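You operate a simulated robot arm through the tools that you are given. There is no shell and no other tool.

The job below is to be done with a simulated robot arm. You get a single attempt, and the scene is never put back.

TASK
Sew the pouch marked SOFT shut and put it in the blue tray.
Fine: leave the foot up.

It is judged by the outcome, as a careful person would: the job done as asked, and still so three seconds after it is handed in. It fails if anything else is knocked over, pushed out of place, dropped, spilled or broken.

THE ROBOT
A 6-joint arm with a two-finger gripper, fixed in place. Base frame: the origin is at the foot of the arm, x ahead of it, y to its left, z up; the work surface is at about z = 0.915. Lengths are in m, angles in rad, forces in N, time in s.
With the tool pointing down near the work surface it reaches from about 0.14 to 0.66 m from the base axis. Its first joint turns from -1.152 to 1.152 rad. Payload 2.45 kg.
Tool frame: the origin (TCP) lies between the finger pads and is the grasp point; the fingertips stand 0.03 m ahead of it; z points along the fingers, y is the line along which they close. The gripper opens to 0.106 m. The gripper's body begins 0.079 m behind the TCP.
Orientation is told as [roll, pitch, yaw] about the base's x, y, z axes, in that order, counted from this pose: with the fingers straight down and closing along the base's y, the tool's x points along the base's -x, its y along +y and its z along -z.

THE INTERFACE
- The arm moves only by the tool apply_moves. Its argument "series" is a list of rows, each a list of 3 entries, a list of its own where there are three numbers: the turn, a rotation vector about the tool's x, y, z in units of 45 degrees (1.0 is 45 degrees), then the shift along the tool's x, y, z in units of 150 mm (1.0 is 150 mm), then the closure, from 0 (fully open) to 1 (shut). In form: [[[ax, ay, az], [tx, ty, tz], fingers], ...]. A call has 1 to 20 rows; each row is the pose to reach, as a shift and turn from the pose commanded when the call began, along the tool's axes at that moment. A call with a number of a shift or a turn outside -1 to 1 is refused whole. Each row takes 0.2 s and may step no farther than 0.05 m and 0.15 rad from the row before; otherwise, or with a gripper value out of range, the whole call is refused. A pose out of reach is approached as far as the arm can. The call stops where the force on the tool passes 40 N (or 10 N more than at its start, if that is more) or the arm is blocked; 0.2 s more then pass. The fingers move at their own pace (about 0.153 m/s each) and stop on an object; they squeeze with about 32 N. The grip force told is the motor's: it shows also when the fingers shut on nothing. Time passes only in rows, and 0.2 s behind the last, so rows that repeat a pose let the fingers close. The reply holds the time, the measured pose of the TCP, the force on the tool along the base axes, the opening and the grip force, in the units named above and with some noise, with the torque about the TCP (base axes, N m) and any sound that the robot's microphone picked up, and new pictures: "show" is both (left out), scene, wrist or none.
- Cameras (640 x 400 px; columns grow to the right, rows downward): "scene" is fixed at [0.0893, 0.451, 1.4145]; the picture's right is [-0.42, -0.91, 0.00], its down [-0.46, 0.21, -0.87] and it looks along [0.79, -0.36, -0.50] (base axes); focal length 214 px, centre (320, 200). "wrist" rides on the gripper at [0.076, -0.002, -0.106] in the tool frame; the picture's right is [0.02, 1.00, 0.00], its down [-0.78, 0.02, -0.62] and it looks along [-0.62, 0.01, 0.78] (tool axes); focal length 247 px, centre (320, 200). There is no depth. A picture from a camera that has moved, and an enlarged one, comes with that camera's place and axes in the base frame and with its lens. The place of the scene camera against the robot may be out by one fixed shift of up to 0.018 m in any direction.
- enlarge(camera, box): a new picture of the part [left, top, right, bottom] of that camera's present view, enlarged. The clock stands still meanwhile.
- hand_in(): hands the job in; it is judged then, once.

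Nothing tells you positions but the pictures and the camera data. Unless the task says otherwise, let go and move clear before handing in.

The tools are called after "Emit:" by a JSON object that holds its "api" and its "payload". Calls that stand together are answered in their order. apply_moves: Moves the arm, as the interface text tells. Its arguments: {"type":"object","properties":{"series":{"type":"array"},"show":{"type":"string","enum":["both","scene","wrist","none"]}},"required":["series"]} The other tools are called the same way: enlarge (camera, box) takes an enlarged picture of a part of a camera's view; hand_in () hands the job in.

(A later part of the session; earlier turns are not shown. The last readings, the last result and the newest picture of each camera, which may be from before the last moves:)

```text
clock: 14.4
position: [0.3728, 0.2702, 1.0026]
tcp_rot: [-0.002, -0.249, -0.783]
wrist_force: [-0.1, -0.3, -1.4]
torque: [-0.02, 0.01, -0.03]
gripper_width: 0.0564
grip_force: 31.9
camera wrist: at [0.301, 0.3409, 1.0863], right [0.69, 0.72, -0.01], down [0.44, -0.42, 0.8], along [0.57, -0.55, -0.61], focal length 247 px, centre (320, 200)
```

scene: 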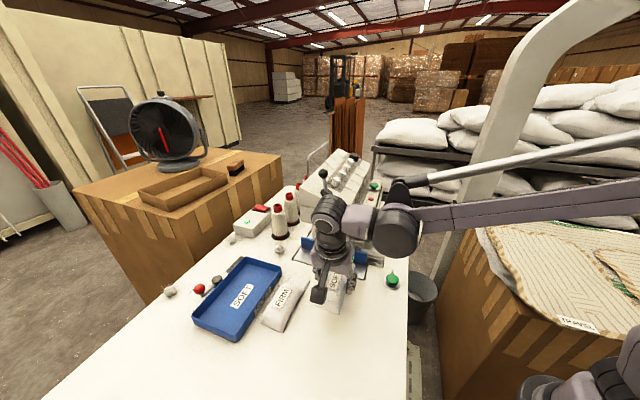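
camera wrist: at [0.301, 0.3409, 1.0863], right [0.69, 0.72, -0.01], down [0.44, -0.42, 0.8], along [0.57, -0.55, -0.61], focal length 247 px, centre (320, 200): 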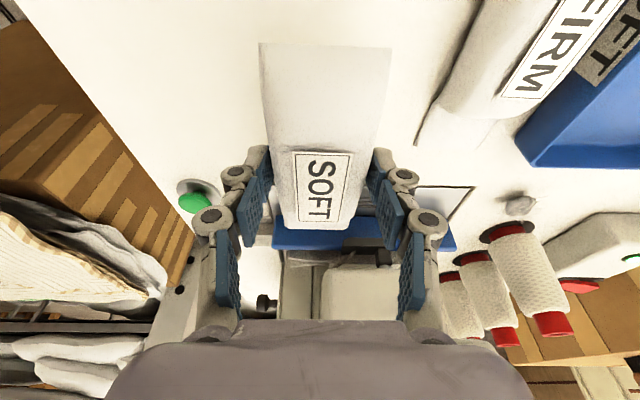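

Emit:
{"api": "apply_moves", "payload": {"series": [[[0, 0, 0], [0.026, 0, 0.1], 0.6], [[0, 0, 0], [0.052, 0, 0.2], 0.6], [[0, 0, 0], [0.077, 0, 0.301], 0.6], [[0, 0, 0], [0.077, 0, 0.301], 0.6]]}}

```text
clock: 15.4
position: [0.3733, 0.2703, 0.9556]
tcp_rot: [0.003, -0.251, -0.786]
wrist_force: [0.7, 0.3, 0.8]
torque: [-0.01, -0.03, -0.03]
gripper_width: 0.0567
grip_force: 32.3
camera wrist: at [0.3019, 0.3405, 1.039], right [0.69, 0.72, -0.01], down [0.44, -0.42, 0.8], along [0.57, -0.55, -0.61], focal length 247 px, centre (320, 200)
```

scene: 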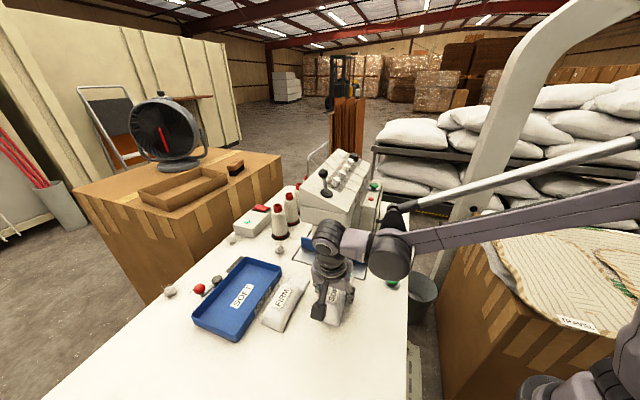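
wrist: 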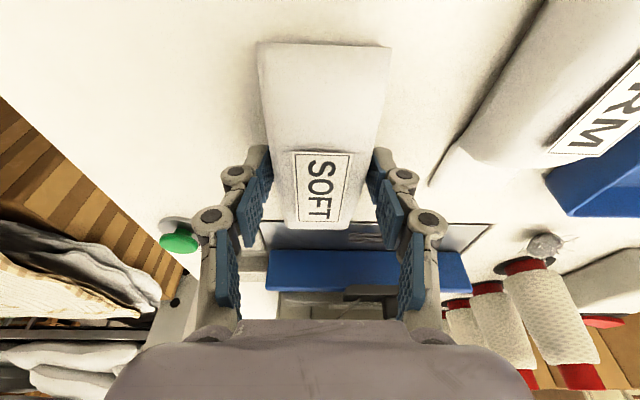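

The pouch is just above the plate with its flap tip about 6 cm short of the fence. I'll slide it forward under the raised foot.

Emit:
{"api": "apply_moves", "payload": {"series": [[[0, 0, 0], [-0.087, 0, 0.022], 0.6], [[0, 0, 0], [-0.175, 0, 0.0445], 0.6], [[0, 0, 0], [-0.262, 0, 0.067], 0.6], [[0, 0, 0], [-0.336, 0, 0.0857], 0.6], [[0, 0, 0], [-0.336, 0, 0.0857], 0.6]]}}

```text
clock: 16.6
position: [0.4101, 0.2357, 0.9547]
tcp_rot: [0.001, -0.249, -0.784]
wrist_force: [-0.2, 0.6, -1.0]
torque: [-0.04, 0.02, -0.01]
gripper_width: 0.0564
grip_force: 32.9
camera wrist: at [0.3379, 0.3043, 1.038], right [0.69, 0.72, -0.01], down [0.44, -0.42, 0.8], along [0.57, -0.55, -0.61], focal length 247 px, centre (320, 200)
```

scene: 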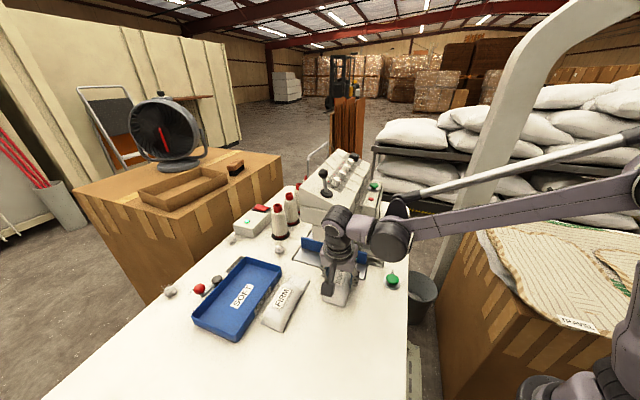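
wrist: 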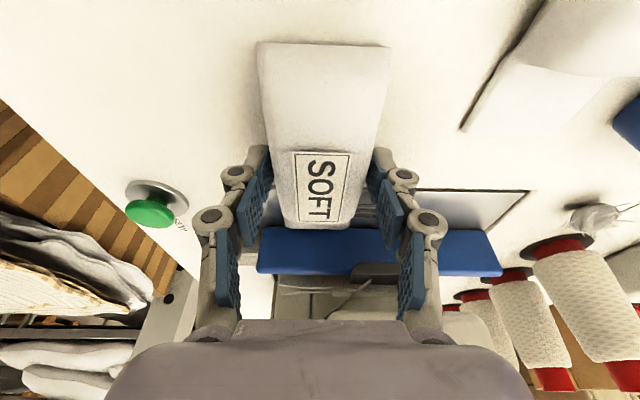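

Emit:
{"api": "enlarge", "payload": {"camera": "wrist", "box": [240, 170, 520, 330]}}

Emit:
{"api": "enlarge", "payload": {"camera": "scene", "box": [270, 200, 410, 320]}}

```text
2.29 times, centred on (380, 250) of wrist
camera zoom: at [0.3379, 0.3043, 1.038], right [0.69, 0.72, -0.01], down [0.44, -0.42, 0.8], along [0.57, -0.55, -0.61], focal length 564 px, centre (183, 86)
```

zoom: 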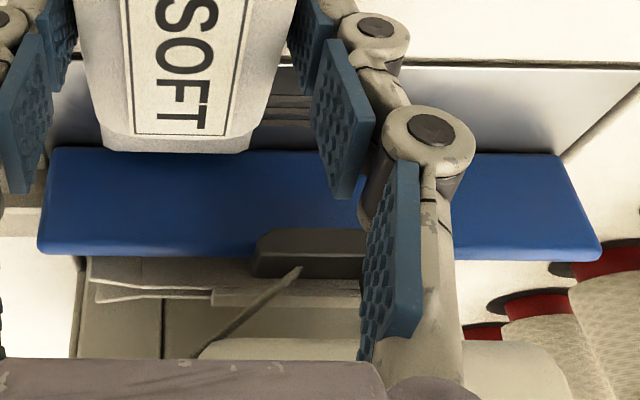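

```text
3.33 times, centred on (340, 260) of scene
camera zoom: at [0.0893, 0.451, 1.4145], right [-0.42, -0.91, 0.0], down [-0.46, 0.21, -0.87], along [0.79, -0.36, -0.5], focal length 715 px, centre (253, 0)
```

zoom: 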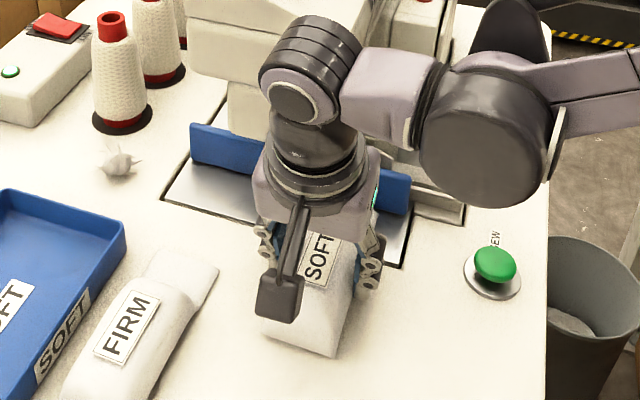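

Emit:
{"api": "apply_moves", "payload": {"series": [[[0, 0, 0], [-0.005, 0.08, 0.001], 0.6], [[0, 0, 0], [-0.01, 0.16, 0.002], 0.6], [[0, 0, 0], [-0.015, 0.24, 0.004], 0.6], [[0, 0, 0], [-0.019, 0.327, 0.005], 0.6], [[0, 0, 0], [-0.019, 0.327, 0.005], 0.6]]}}

```text
clock: 17.8
position: [0.4458, 0.268, 0.9551]
tcp_rot: [0.001, -0.248, -0.784]
wrist_force: [-0.4, 0.0, -1.4]
torque: [-0.02, 0.03, 0.01]
gripper_width: 0.0566
grip_force: 32.8
camera wrist: at [0.3743, 0.3371, 1.0396], right [0.69, 0.72, -0.01], down [0.44, -0.42, 0.8], along [0.57, -0.55, -0.61], focal length 247 px, centre (320, 200)
```

scene: 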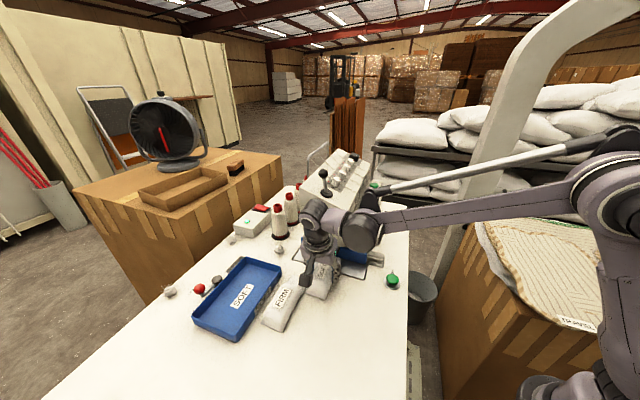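
wrist: 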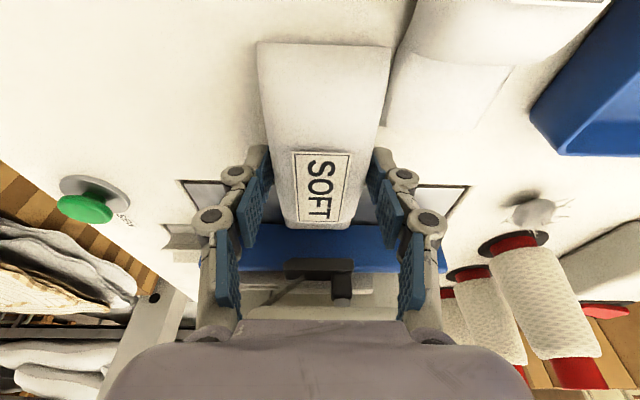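

Emit:
{"api": "enlarge", "payload": {"camera": "wrist", "box": [230, 130, 450, 320]}}

Emit:
{"api": "enlarge", "payload": {"camera": "scene", "box": [260, 210, 400, 330]}}

Emit:
{"api": "enlarge", "payload": {"camera": "wrist", "box": [340, 30, 520, 180]}}

```text
2.11 times, centred on (340, 225) of wrist
camera zoom: at [0.3743, 0.3371, 1.0396], right [0.69, 0.72, -0.01], down [0.44, -0.42, 0.8], along [0.57, -0.55, -0.61], focal length 520 px, centre (278, 147)
```

zoom: 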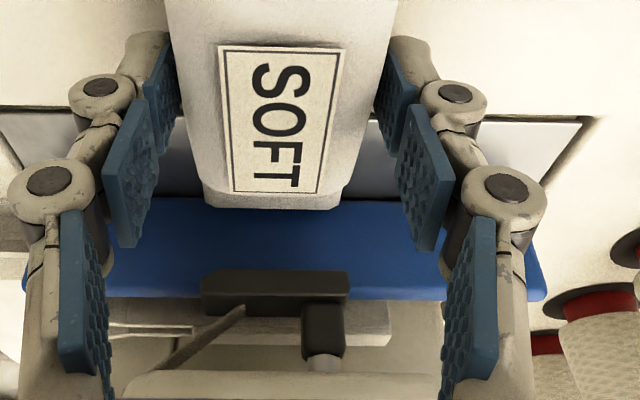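

```text
3.33 times, centred on (330, 270) of scene
camera zoom: at [0.0893, 0.451, 1.4145], right [-0.42, -0.91, 0.0], down [-0.46, 0.21, -0.87], along [0.79, -0.36, -0.5], focal length 715 px, centre (287, -33)
```

zoom: 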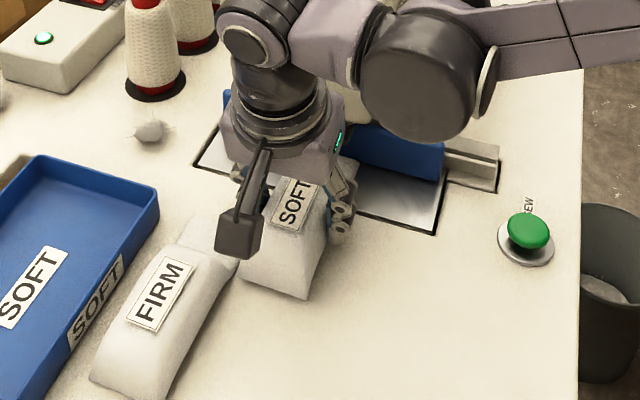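

```text
2.67 times, centred on (430, 105) of wrist
camera zoom: at [0.3743, 0.3371, 1.0396], right [0.69, 0.72, -0.01], down [0.44, -0.42, 0.8], along [0.57, -0.55, -0.61], focal length 659 px, centre (27, 453)
```

zoom: 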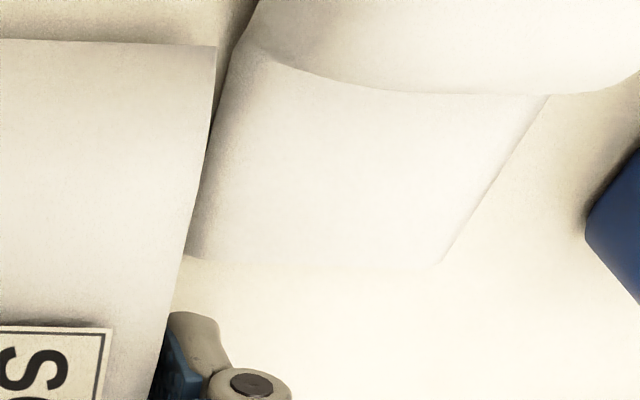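

The pouch is centred on the foot with its flap tip about 6 mm from the fence, and it's just clear of the FIRM pouch. I'll set it down the last few millimetres and open the fingers only partway so they don't reach toward FIRM.

Emit:
{"api": "apply_moves", "payload": {"series": [[[0, 0, 0], [-0.008, 0, 0.012], 0.6], [[0, 0, 0], [-0.0147, 0, 0.024], 0.6], [[0, 0, 0], [-0.0147, 0, 0.024], 0.6], [[0, 0, 0], [-0.0147, 0, 0.024], 0.42], [[0, 0, 0], [-0.0147, 0, 0.024], 0.3], [[0, 0, 0], [-0.0147, 0, 0.024], 0.25], [[0, 0, 0], [-0.0147, 0, 0.024], 0.25]]}}

```text
clock: 19.4
position: [0.449, 0.2649, 0.952]
tcp_rot: [0.001, -0.25, -0.783]
wrist_force: [0.3, 0.3, 0.5]
torque: [-0.02, 0.01, 0.02]
gripper_width: 0.0794
grip_force: 0.1
camera wrist: at [0.3768, 0.3353, 1.0361], right [0.69, 0.72, -0.01], down [0.44, -0.42, 0.8], along [0.57, -0.55, -0.61], focal length 247 px, centre (320, 200)
```

scene: 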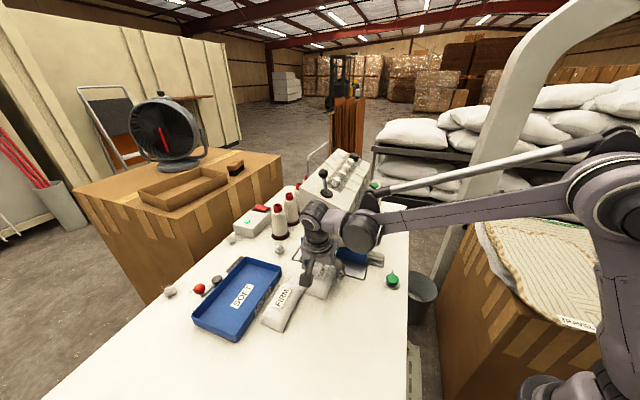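
wrist: 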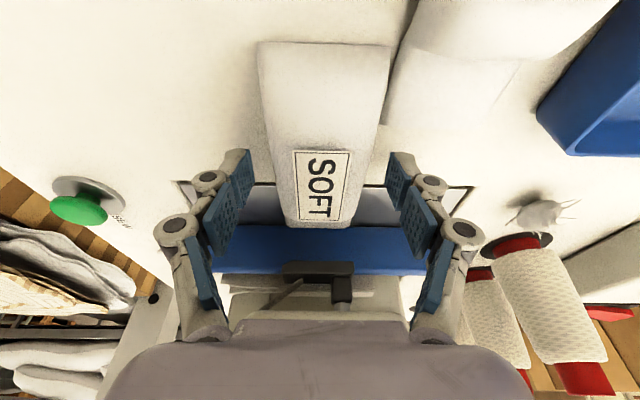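

Emit:
{"api": "apply_moves", "payload": {"series": [[[0, 0, 0], [0, 0, -0.15], 0.25], [[0, 0, 0], [0, 0, -0.3], 0.25], [[0, 0, 0], [0, 0, -0.5], 0.25], [[0, 0, 0], [0, 0, -0.7], 0.25], [[0, 0, 0], [0, 0, -0.9], 0.25], [[0, 0, 0], [0, 0, -0.9], 0.25]]}}

```text
clock: 20.8
position: [0.4248, 0.2895, 1.0839]
tcp_rot: [-0.002, -0.251, -0.783]
wrist_force: [-0.8, -0.5, -0.4]
torque: [0.03, 0.0, 0.03]
gripper_width: 0.0796
grip_force: 0.1
camera wrist: at [0.3528, 0.3594, 1.1672], right [0.69, 0.72, -0.01], down [0.44, -0.42, 0.8], along [0.57, -0.55, -0.61], focal length 247 px, centre (320, 200)
```

scene: 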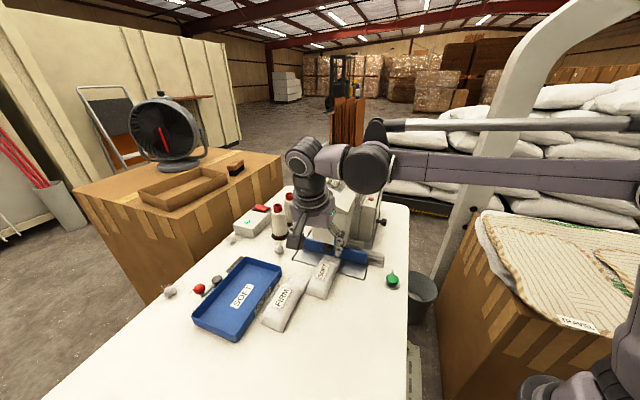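
wrist: 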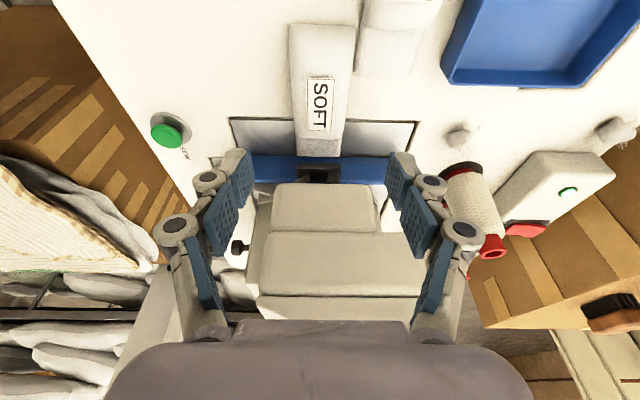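

Emit:
{"api": "enlarge", "payload": {"camera": "wrist", "box": [230, 70, 430, 200]}}

Emit:
{"api": "enlarge", "payload": {"camera": "wrist", "box": [280, 0, 440, 180]}}

Emit:
{"api": "enlarge", "payload": {"camera": "scene", "box": [250, 210, 410, 340]}}

```text
3.08 times, centred on (330, 135) of wrist
camera zoom: at [0.3528, 0.3594, 1.1672], right [0.69, 0.72, -0.01], down [0.44, -0.42, 0.8], along [0.57, -0.55, -0.61], focal length 760 px, centre (289, 400)
```

zoom: 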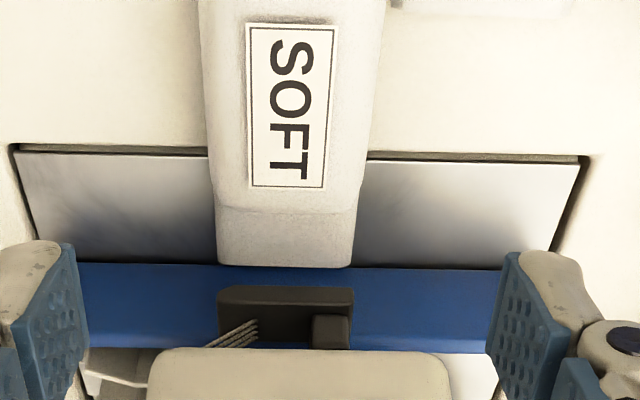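

```text
2.22 times, centred on (360, 90) of wrist
camera zoom: at [0.3528, 0.3594, 1.1672], right [0.69, 0.72, -0.01], down [0.44, -0.42, 0.8], along [0.57, -0.55, -0.61], focal length 549 px, centre (231, 444)
```

zoom: 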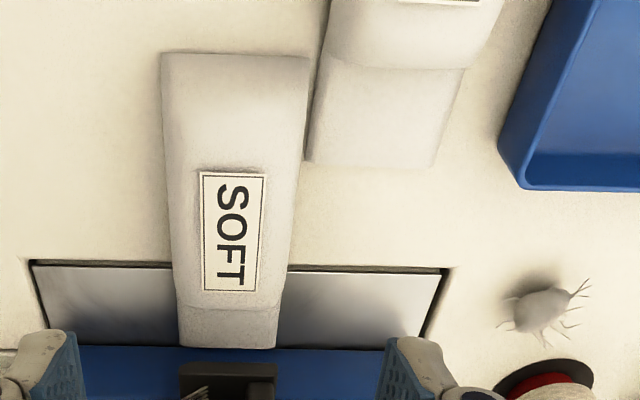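

```text
3.08 times, centred on (330, 275) of scene
camera zoom: at [0.0893, 0.451, 1.4145], right [-0.42, -0.91, 0.0], down [-0.46, 0.21, -0.87], along [0.79, -0.36, -0.5], focal length 660 px, centre (289, -31)
```

zoom: 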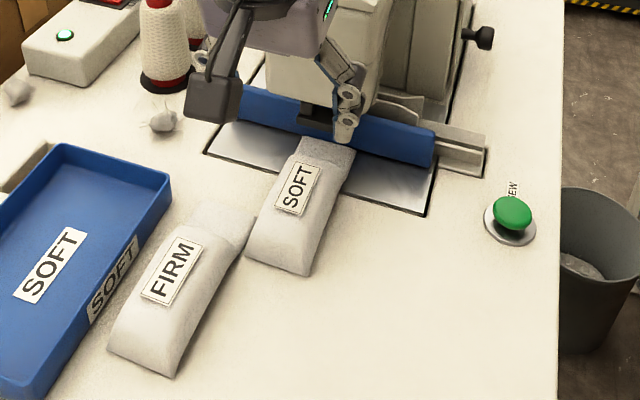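

The SOFT pouch now lies with its open flap under the foot against the fence, and FIRM is undisturbed. I'll close the fingers and go over the SEW button at about (0.361, 0.097).

Emit:
{"api": "apply_moves", "payload": {"series": [[[0, 0.08, 0], [0, -0.25, 0], 0.6], [[0, 0.16, 0], [0, -0.5, 0], 1.0], [[0, 0.24, 0], [0, -0.75, 0], 1.0], [[0, 0.318, 0], [0, -1.0, 0], 1.0], [[0, 0.318, 0], [0, -1.0, 0], 1.0]], "show": "none"}}

Emit:
{"api": "apply_moves", "payload": {"series": [[[0, 0, 0], [-0.2, -0.07, 0.1], 1.0], [[0, 0, 0], [-0.4, -0.14, 0.25], 1.0], [[0, 0, 0], [-0.607, -0.21, 0.4], 1.0], [[0, 0, 0], [-0.607, -0.21, 0.53], 1.0], [[0, 0, 0], [-0.607, -0.21, 0.53], 1.0]]}}

```text
clock: 22.0
position: [0.32, 0.1826, 1.0836]
tcp_rot: [-0.001, 0.002, -0.783]
wrist_force: [0.7, 0.1, 0.2]
torque: [0.01, -0.02, 0.03]
gripper_width: 0.0
grip_force: 28.8
```

```text
clock: 23.2
position: [0.3617, 0.0938, 1.0018]
tcp_rot: [0.0, 0.0, -0.785]
wrist_force: [0.2, -0.7, -0.3]
torque: [0.02, -0.01, -0.02]
gripper_width: 0.0
grip_force: 28.6
camera wrist: at [0.3068, 0.1466, 1.1077], right [0.69, 0.72, 0.0], down [0.57, -0.54, 0.62], along [0.45, -0.43, -0.78], focal length 247 px, centre (320, 200)
```

scene: 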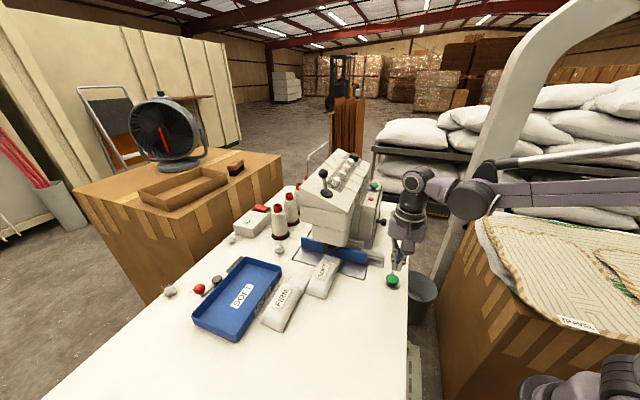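
wrist: 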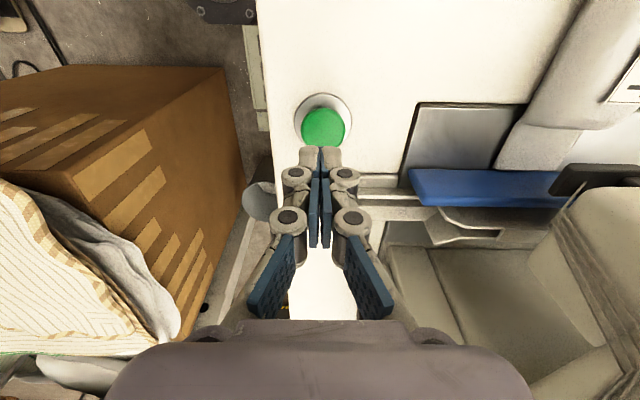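

Emit:
{"api": "enlarge", "payload": {"camera": "wrist", "box": [270, 80, 380, 190]}}

Emit:
{"api": "enlarge", "payload": {"camera": "scene", "box": [350, 210, 430, 300]}}

Emit:
{"api": "enlarge", "payload": {"camera": "scene", "box": [280, 220, 400, 310]}}

```text
3.64 times, centred on (325, 135) of wrist
camera zoom: at [0.3068, 0.1466, 1.1077], right [0.69, 0.72, 0.0], down [0.57, -0.54, 0.62], along [0.45, -0.43, -0.78], focal length 898 px, centre (302, 436)
```

zoom: 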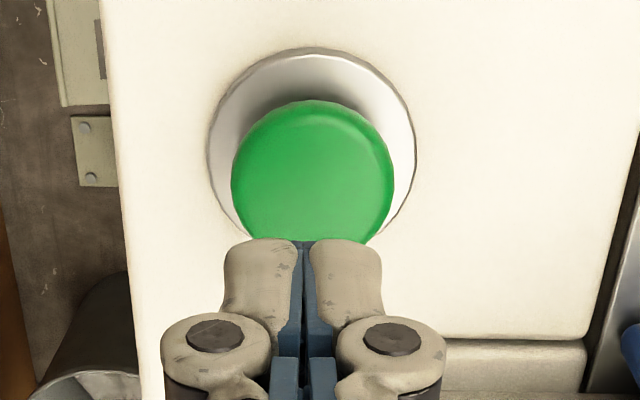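

```text
4.44 times, centred on (390, 255) of scene
camera zoom: at [0.0893, 0.451, 1.4145], right [-0.42, -0.91, 0.0], down [-0.46, 0.21, -0.87], along [0.79, -0.36, -0.5], focal length 953 px, centre (9, -44)
```

zoom: 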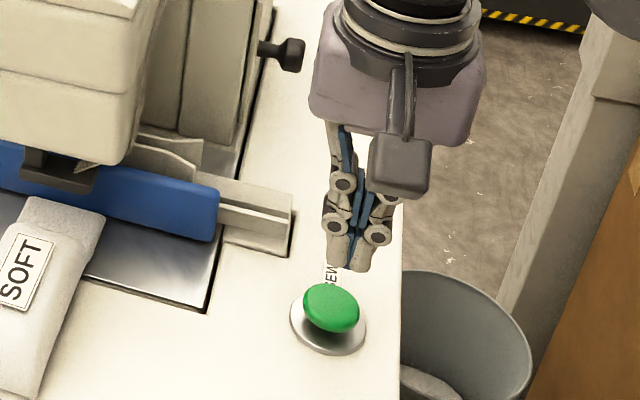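

```text
4.44 times, centred on (340, 265) of scene
camera zoom: at [0.0893, 0.451, 1.4145], right [-0.42, -0.91, 0.0], down [-0.46, 0.21, -0.87], along [0.79, -0.36, -0.5], focal length 953 px, centre (231, -89)
```

zoom: 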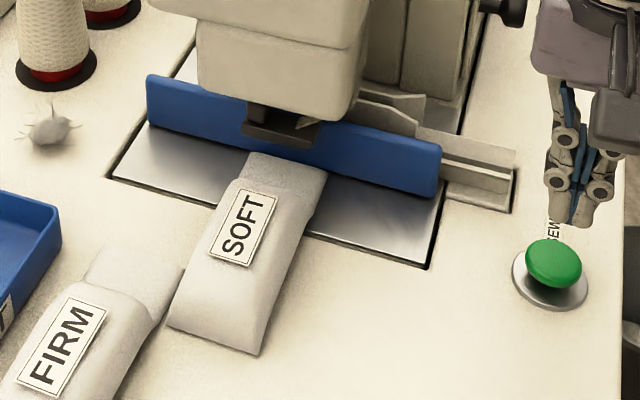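

Emit:
{"api": "apply_moves", "payload": {"series": [[[0, 0, 0], [0.0267, 0.0147, 0.12], 1.0], [[0, 0, 0], [0.0267, 0.0147, 0.22], 1.0], [[0, 0, 0], [0.0267, 0.0147, 0.25], 1.0], [[0, 0, 0], [0.0267, 0.0147, 0.28], 1.0], [[0, 0, 0], [0.0267, 0.0147, 0.3], 1.0]]}}

```text
clock: 24.4
position: [0.3599, 0.1008, 0.9578]
tcp_rot: [0.0, 0.0, -0.786]
wrist_force: [0.5, -1.6, 3.1]
torque: [-0.03, -0.04, 0.02]
gripper_width: 0.0059
grip_force: 29.4
camera wrist: at [0.3048, 0.1534, 1.0637], right [0.69, 0.72, 0.0], down [0.57, -0.54, 0.62], along [0.45, -0.43, -0.78], focal length 247 px, centre (320, 200)
```

scene: 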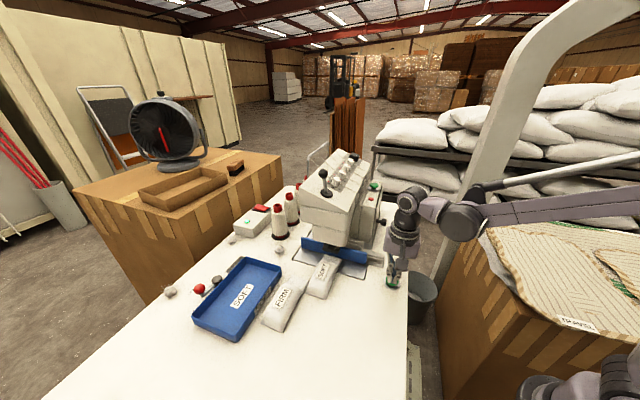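
wrist: 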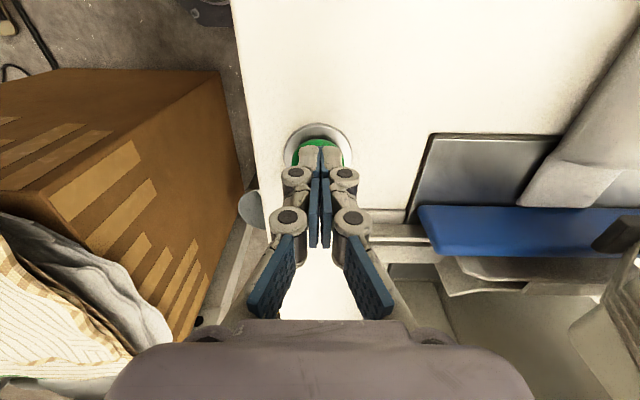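

Contact with the button is light so far and there's no sound. I'll press a few millimetres deeper.

Emit:
{"api": "apply_moves", "payload": {"series": [[[0, 0, 0], [0, 0, 0.02], 1.0], [[0, 0, 0], [0, 0, 0.04], 1.0], [[0, 0, 0], [0, 0, 0.06], 1.0], [[0, 0, 0], [0, 0, 0.06], 1.0]]}}

```text
clock: 25.3
position: [0.3599, 0.1002, 0.9531]
tcp_rot: [0.0, -0.001, -0.783]
wrist_force: [-1.9, -0.2, 46.4]
torque: [-0.12, 0.49, 0.0]
gripper_width: 0.006
grip_force: 28.5
stopped in row 4: the force on the tool passed its limit at 44 N (the readings are from after the stop); the commanded pose is now the measured one
camera wrist: at [0.3046, 0.1535, 1.0587], right [0.69, 0.72, 0.0], down [0.57, -0.54, 0.62], along [0.45, -0.43, -0.78], focal length 247 px, centre (320, 200)
```

scene: 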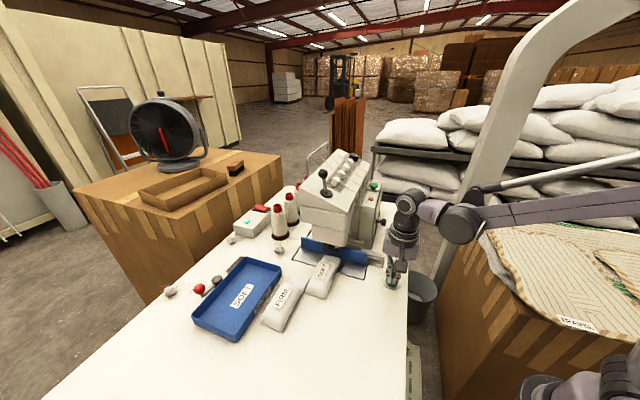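
wrist: 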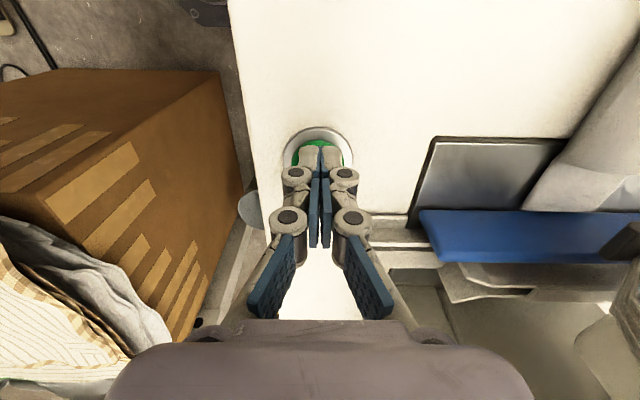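

The button bottomed out but I heard nothing. I'll back off and look at the machine for any change.

Emit:
{"api": "apply_moves", "payload": {"series": [[[0, 0, 0], [0, 0, -0.05], 1.0], [[0, 0, 0], [0, 0, -0.15], 1.0], [[0, 0, 0], [0, 0, -0.3], 1.0], [[0, 0, 0], [0, 0, -0.3], 1.0]]}}

Emit:
{"api": "enlarge", "payload": {"camera": "scene", "box": [280, 220, 400, 310]}}

Emit:
{"api": "enlarge", "payload": {"camera": "scene", "box": [220, 140, 400, 260]}}

```text
clock: 26.3
position: [0.3597, 0.099, 0.9953]
tcp_rot: [0.002, -0.002, -0.786]
wrist_force: [0.1, -0.5, -0.7]
torque: [0.0, 0.03, 0.0]
gripper_width: 0.0002
grip_force: 28.7
camera wrist: at [0.3041, 0.1524, 1.1016], right [0.69, 0.72, 0.0], down [0.57, -0.54, 0.62], along [0.45, -0.43, -0.78], focal length 247 px, centre (320, 200)
```

scene: 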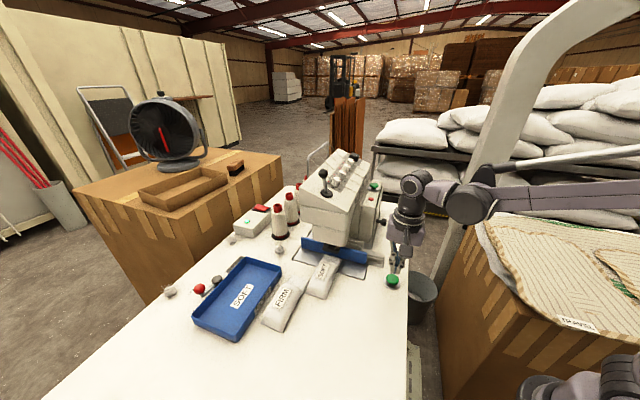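
wrist: 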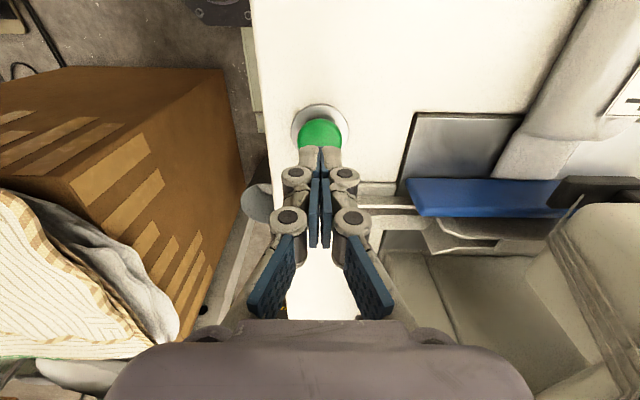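

```text
4.44 times, centred on (340, 265) of scene
camera zoom: at [0.0893, 0.451, 1.4145], right [-0.42, -0.91, 0.0], down [-0.46, 0.21, -0.87], along [0.79, -0.36, -0.5], focal length 953 px, centre (231, -89)
```

zoom: 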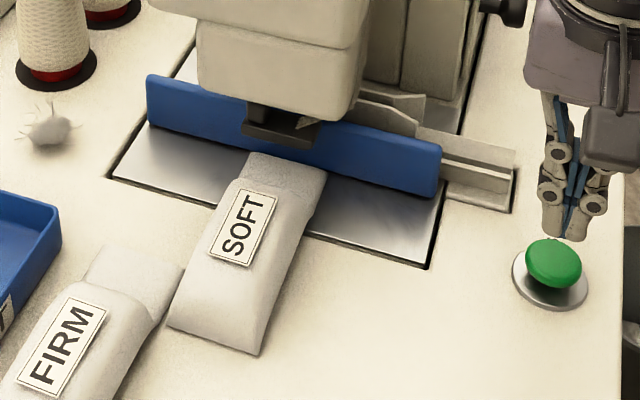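

```text
3.33 times, centred on (310, 200) of scene
camera zoom: at [0.0893, 0.451, 1.4145], right [-0.42, -0.91, 0.0], down [-0.46, 0.21, -0.87], along [0.79, -0.36, -0.5], focal length 715 px, centre (353, 200)
```

zoom: 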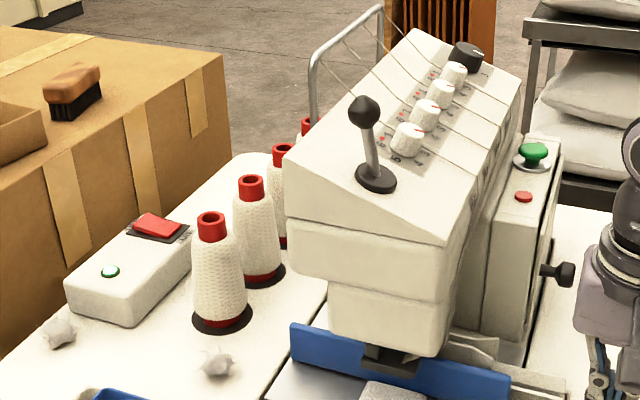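

The pouch and foot show no change after the press, so the machine is probably interlocked with the raised foot. The black-ball lever on the head, at about e1 0.54 along the fence and z 1.20, looks like the foot lever. I'll back out and approach it from the front.

Emit:
{"api": "apply_moves", "payload": {"series": [[[0, 0, 0], [0.1, 0.05, -0.2], 1.0], [[0, 0, 0], [0.28, 0.16, -0.36], 1.0], [[0, 0, 0], [0.46, 0.29, -0.52], 1.0], [[0, 0, 0], [0.64, 0.42, -0.68], 1.0], [[0, 0, 0], [0.78, 0.55, -0.82], 0.7], [[0, 0, 0], [0.867, 0.667, -0.933], 0.5], [[0, 0, 0], [0.867, 0.667, -0.933], 0.5]], "show": "none"}}

Emit:
{"api": "apply_moves", "payload": {"series": [[[0, -0.16, 0], [-0.03, 0.12, -0.11], 0.5], [[0, -0.33, 0], [-0.06, 0.24, -0.22], 0.5], [[0, -0.5, 0], [-0.1, 0.36, -0.33], 0.5], [[0, -0.67, 0], [-0.13, 0.48, -0.44], 0.5], [[0, -0.83, 0], [-0.16, 0.6, -0.55], 0.5], [[0, -1.0, 0], [-0.2, 0.733, -0.667], 0.5], [[0, -1.0, 0], [-0.2, 0.733, -0.667], 0.5]]}}

```text
clock: 27.9
position: [0.3383, 0.2629, 1.1359]
tcp_rot: [0.001, -0.001, -0.785]
wrist_force: [-0.5, 1.3, 0.1]
torque: [0.04, 0.0, 0.01]
gripper_width: 0.0531
grip_force: 0.0
```

```text
clock: 29.5
position: [0.4362, 0.3196, 1.2355]
tcp_rot: [0.002, -0.79, -0.784]
wrist_force: [-0.2, -0.8, 0.8]
torque: [0.01, 0.0, -0.01]
gripper_width: 0.0529
grip_force: 0.0
camera wrist: at [0.3443, 0.4106, 1.2563], right [0.7, 0.72, -0.01], down [0.09, -0.07, 0.99], along [0.71, -0.69, -0.11], focal length 247 px, centre (320, 200)
```

scene: 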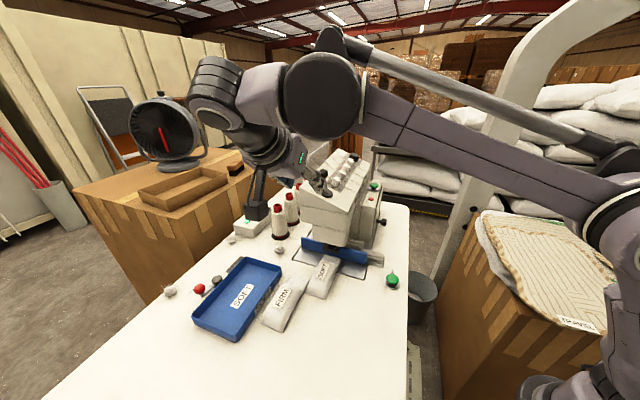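
wrist: 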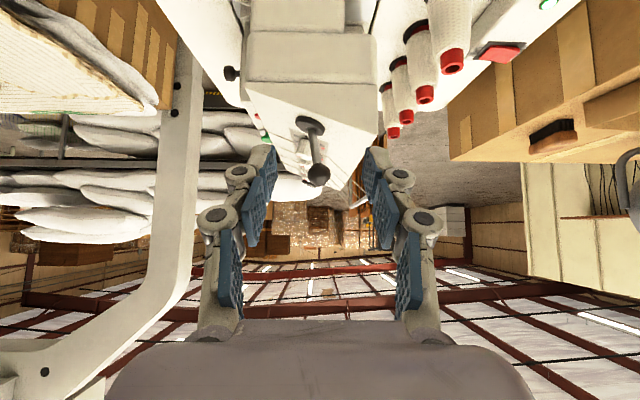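

Emit:
{"api": "enlarge", "payload": {"camera": "wrist", "box": [220, 0, 400, 200]}}

Emit:
{"api": "enlarge", "payload": {"camera": "scene", "box": [270, 130, 390, 230]}}

```text
2.00 times, centred on (310, 100) of wrist
camera zoom: at [0.3443, 0.4106, 1.2563], right [0.7, 0.72, -0.01], down [0.09, -0.07, 0.99], along [0.71, -0.69, -0.11], focal length 494 px, centre (340, 400)
```

zoom: 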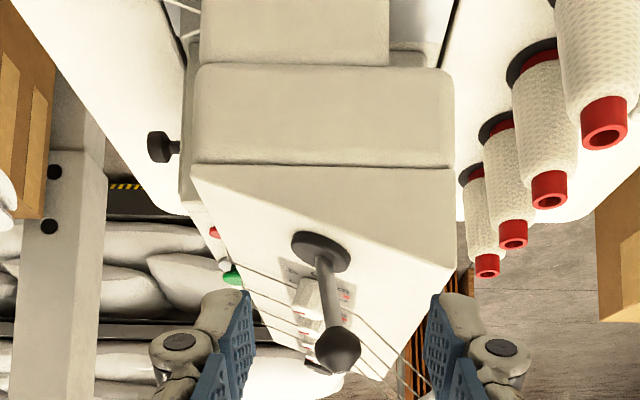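

```text
4.00 times, centred on (330, 180) of scene
camera zoom: at [0.0893, 0.4511, 1.4145], right [-0.42, -0.91, 0.0], down [-0.46, 0.21, -0.87], along [0.79, -0.36, -0.5], focal length 858 px, centre (280, 280)
```

zoom: 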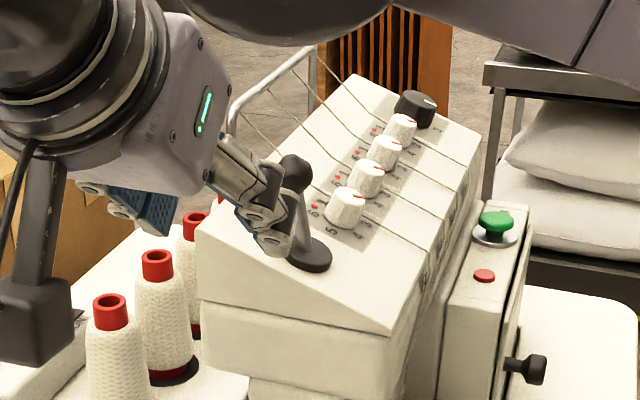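

The lever leans toward +e1 (uphill on its sloped panel), so its other position should be down the slope toward -e1. I'll move the open fingers around the ball without touching it.

Emit:
{"api": "apply_moves", "payload": {"series": [[[0, 0, 0], [-0.1, 0.004, 0.172], 0.5], [[0, 0, 0], [-0.2, 0.008, 0.344], 0.5], [[0, 0, 0], [-0.29, 0.012, 0.5], 0.5], [[0, 0, 0], [-0.29, 0.012, 0.5], 0.5]]}}

Emit:
{"api": "enlarge", "payload": {"camera": "wrist", "box": [200, 20, 440, 220]}}

Emit:
{"api": "enlarge", "payload": {"camera": "scene", "box": [280, 130, 400, 230]}}

```text
clock: 30.5
position: [0.4965, 0.2632, 1.2126]
tcp_rot: [0.001, -0.786, -0.785]
wrist_force: [0.2, -0.2, -0.3]
torque: [0.04, 0.0, -0.04]
gripper_width: 0.053
grip_force: 0.0
camera wrist: at [0.404, 0.3528, 1.2325], right [0.7, 0.72, -0.01], down [0.09, -0.07, 0.99], along [0.71, -0.69, -0.11], focal length 247 px, centre (320, 200)
```

scene: 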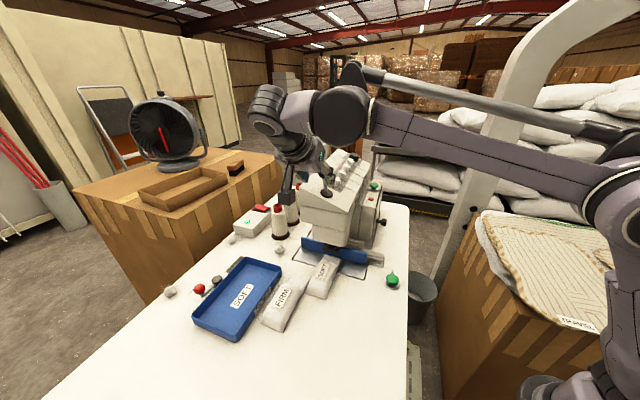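
wrist: 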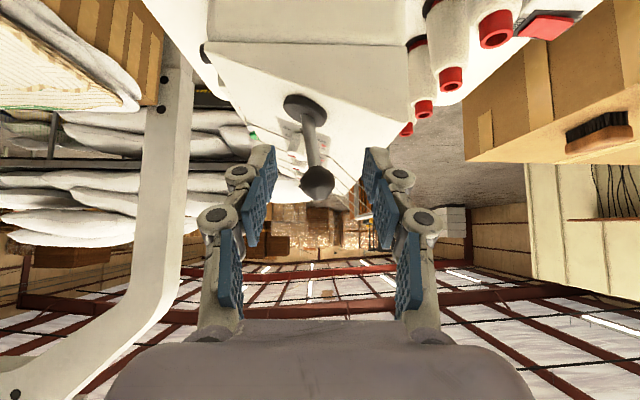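

```text
2.00 times, centred on (320, 120) of wrist
camera zoom: at [0.404, 0.3528, 1.2325], right [0.7, 0.72, -0.01], down [0.09, -0.07, 0.99], along [0.71, -0.69, -0.11], focal length 494 px, centre (320, 360)
```

zoom: 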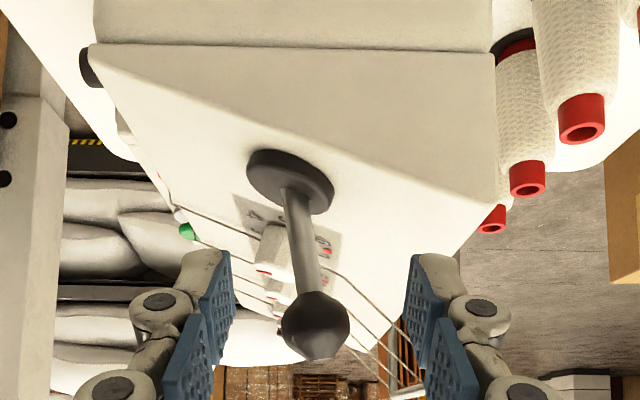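

```text
4.00 times, centred on (340, 180) of scene
camera zoom: at [0.0893, 0.451, 1.4145], right [-0.42, -0.91, 0.0], down [-0.46, 0.21, -0.87], along [0.79, -0.36, -0.5], focal length 858 px, centre (240, 280)
```

zoom: 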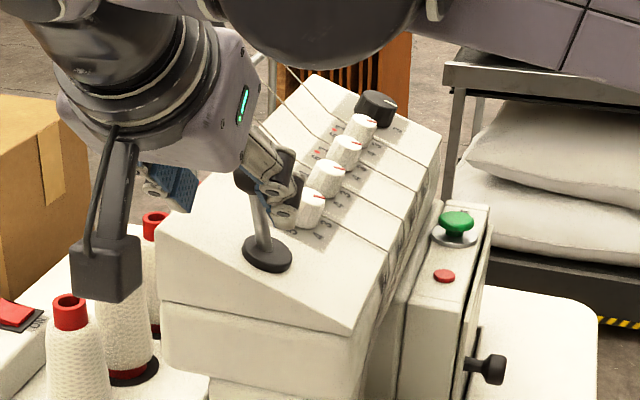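

Emit:
{"api": "apply_moves", "payload": {"series": [[[0, 0, 0], [-0.057, 0, 0.09], 0.5], [[0, 0, 0], [-0.114, 0, 0.18], 0.5], [[0, 0, 0], [-0.171, 0, 0.272], 0.5], [[0, 0, 0], [-0.171, 0, 0.272], 0.5]]}}

Emit:
{"api": "enlarge", "payload": {"camera": "wrist", "box": [200, 20, 440, 220]}}

Emit:
{"api": "enlarge", "payload": {"camera": "scene", "box": [280, 130, 400, 230]}}

```text
clock: 31.5
position: [0.5304, 0.2269, 1.2013]
tcp_rot: [0.001, -0.786, -0.784]
wrist_force: [-0.9, 0.4, 0.5]
torque: [0.0, 0.02, -0.01]
gripper_width: 0.0532
grip_force: 0.0
camera wrist: at [0.4376, 0.3176, 1.222], right [0.7, 0.72, -0.01], down [0.09, -0.07, 0.99], along [0.71, -0.69, -0.11], focal length 247 px, centre (320, 200)
```

scene: 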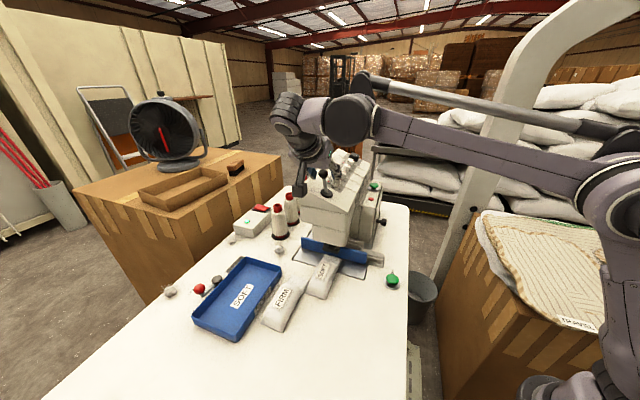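
wrist: 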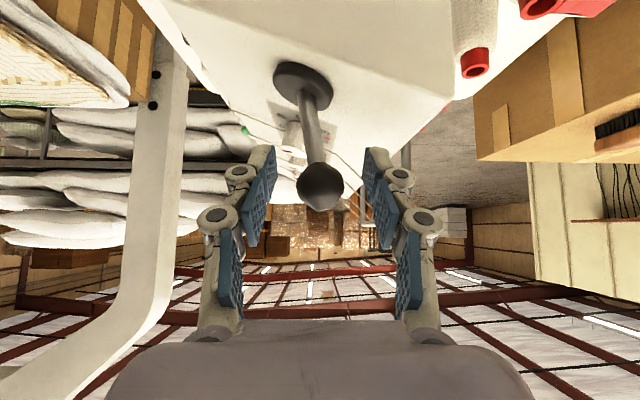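

```text
2.00 times, centred on (320, 120) of wrist
camera zoom: at [0.4376, 0.3176, 1.222], right [0.7, 0.72, -0.01], down [0.09, -0.07, 0.99], along [0.71, -0.69, -0.11], focal length 494 px, centre (320, 360)
```

zoom: 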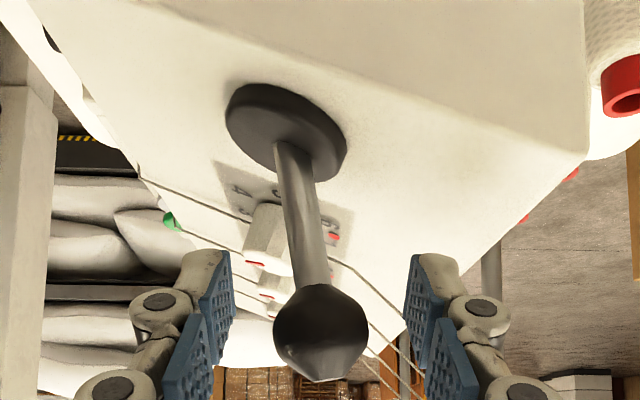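

```text
4.00 times, centred on (340, 180) of scene
camera zoom: at [0.0893, 0.451, 1.4145], right [-0.42, -0.91, 0.0], down [-0.46, 0.21, -0.87], along [0.79, -0.36, -0.5], focal length 858 px, centre (240, 280)
```

zoom: 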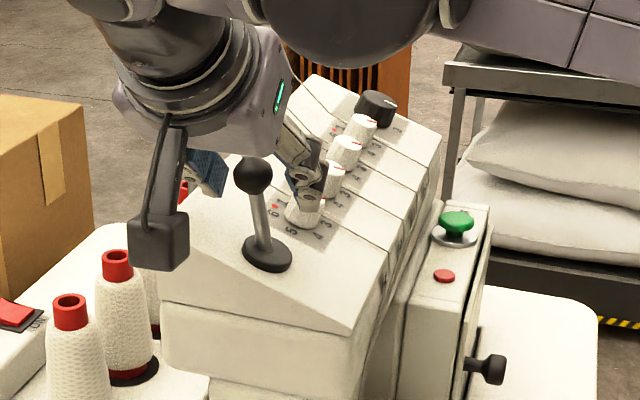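

The ball sits centred between the fingers. I'll push it gently down the slope a little and see whether it moves.

Emit:
{"api": "apply_moves", "payload": {"series": [[[0, 0, 0], [0.01, -0.05, 0.01], 0.5], [[0, 0, 0], [0.022, -0.1, 0.022], 0.5], [[0, 0, 0], [0.034, -0.15, 0.034], 0.5], [[0, 0, 0], [0.046, -0.2, 0.046], 0.5]]}}

Emit:
{"api": "enlarge", "payload": {"camera": "wrist", "box": [200, 20, 440, 220]}}

Emit:
{"api": "enlarge", "payload": {"camera": "scene", "box": [280, 130, 400, 270]}}

```text
clock: 32.5
position: [0.5098, 0.206, 1.1932]
tcp_rot: [0.002, -0.787, -0.787]
wrist_force: [-0.7, 0.1, 0.4]
torque: [-0.01, -0.01, 0.01]
gripper_width: 0.0532
grip_force: 0.2
camera wrist: at [0.4166, 0.2975, 1.2134], right [0.7, 0.72, -0.01], down [0.09, -0.07, 0.99], along [0.71, -0.69, -0.11], focal length 247 px, centre (320, 200)
```

scene: 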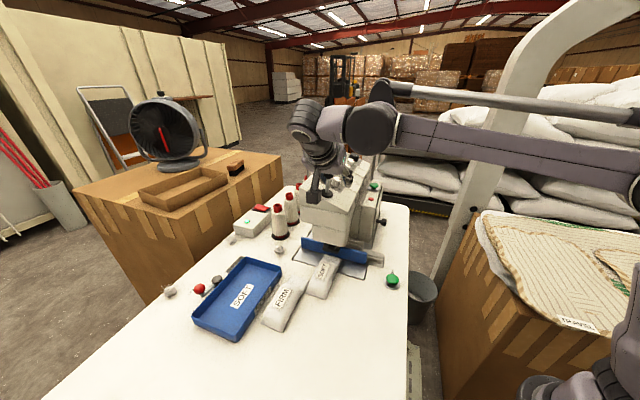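
wrist: 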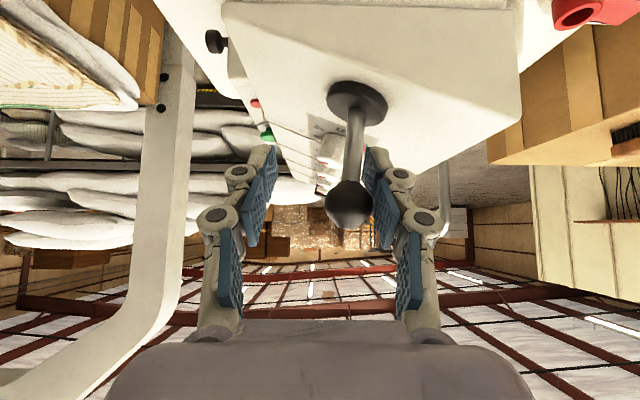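

```text
2.00 times, centred on (320, 120) of wrist
camera zoom: at [0.4166, 0.2975, 1.2134], right [0.7, 0.72, -0.01], down [0.09, -0.07, 0.99], along [0.71, -0.69, -0.11], focal length 494 px, centre (320, 360)
```

zoom: 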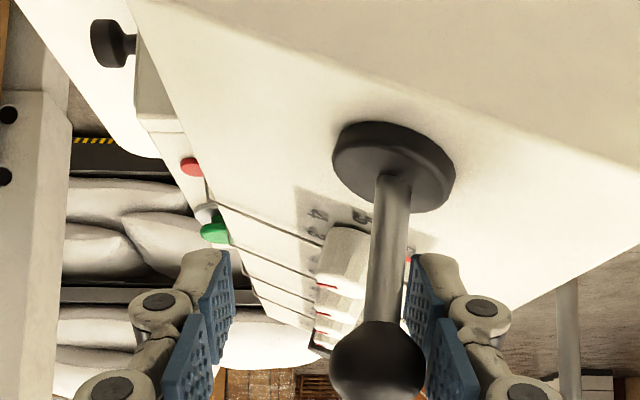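

```text
2.86 times, centred on (340, 200) of scene
camera zoom: at [0.0893, 0.4511, 1.4145], right [-0.42, -0.91, 0.0], down [-0.46, 0.21, -0.87], along [0.79, -0.36, -0.5], focal length 613 px, centre (263, 200)
```

zoom: 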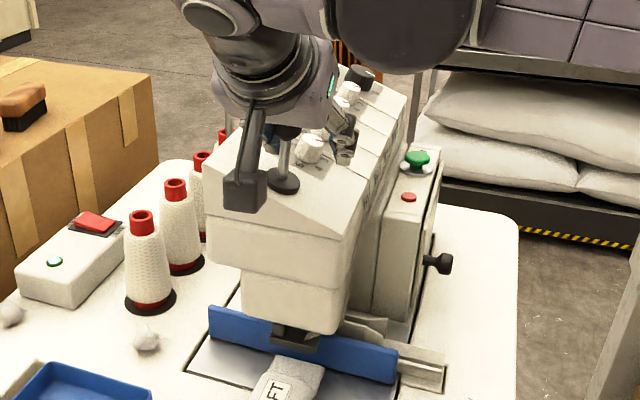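

The lever moves freely that way. I'll keep pushing along the panel in small steps and watch the foot.

Emit:
{"api": "apply_moves", "payload": {"series": [[[0, 0, 0], [0.014, -0.06, 0.014], 0.5], [[0, 0, 0], [0.03, -0.12, 0.03], 0.5], [[0, 0, 0], [0.046, -0.18, 0.046], 0.5], [[0, 0, 0], [0.06, -0.24, 0.06], 0.5]]}}

Emit:
{"api": "enlarge", "payload": {"camera": "wrist", "box": [200, 20, 440, 220]}}

Emit:
{"api": "enlarge", "payload": {"camera": "scene", "box": [280, 130, 400, 270]}}

```text
clock: 33.6
position: [0.4906, 0.1844, 1.183]
tcp_rot: [0.027, -0.802, -0.792]
wrist_force: [18.0, 9.8, 12.7]
torque: [0.6, -0.53, -0.13]
gripper_width: 0.0667
grip_force: 10.6
stopped in row 4: the force on the tool passed its limit at 41 N (the readings are from after the stop); the commanded pose is now the measured one
camera wrist: at [0.3969, 0.274, 1.2017], right [0.69, 0.73, 0.0], down [0.07, -0.07, 1.0], along [0.72, -0.68, -0.1], focal length 247 px, centre (320, 200)
```

scene: 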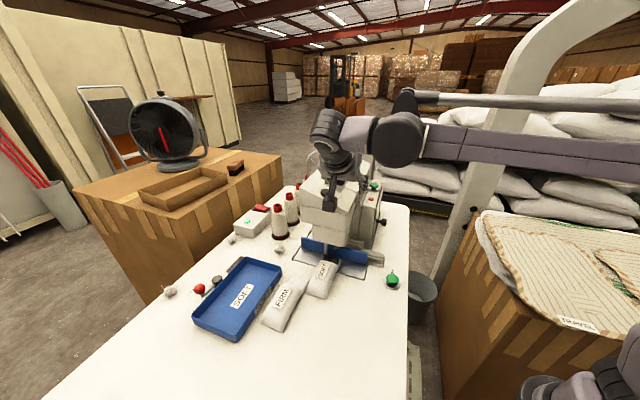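
wrist: 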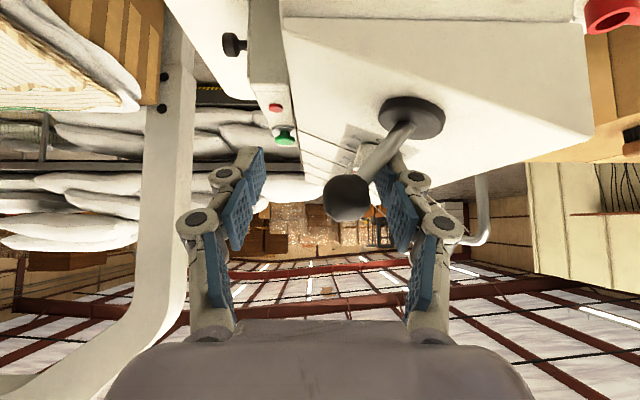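

```text
2.00 times, centred on (320, 120) of wrist
camera zoom: at [0.3969, 0.274, 1.2017], right [0.69, 0.73, 0.0], down [0.07, -0.07, 1.0], along [0.72, -0.68, -0.1], focal length 494 px, centre (320, 360)
```

zoom: 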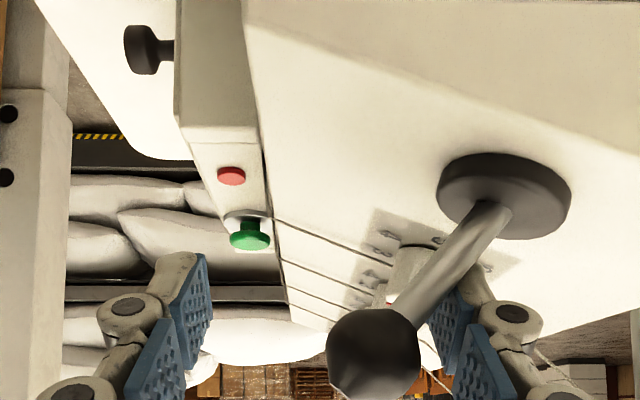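

```text
2.86 times, centred on (340, 200) of scene
camera zoom: at [0.0897, 0.4513, 1.4144], right [-0.42, -0.91, 0.0], down [-0.46, 0.21, -0.87], along [0.79, -0.36, -0.5], focal length 613 px, centre (263, 200)
```

zoom: 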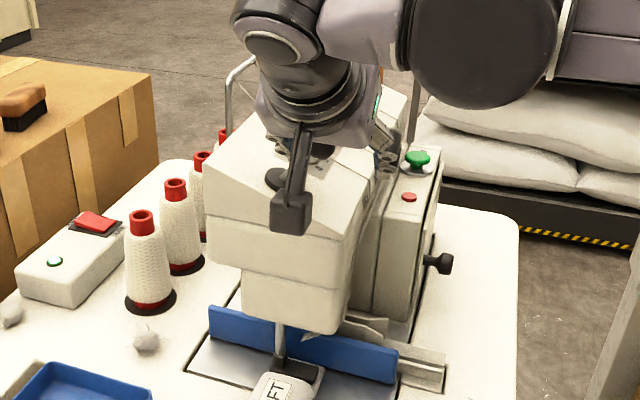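

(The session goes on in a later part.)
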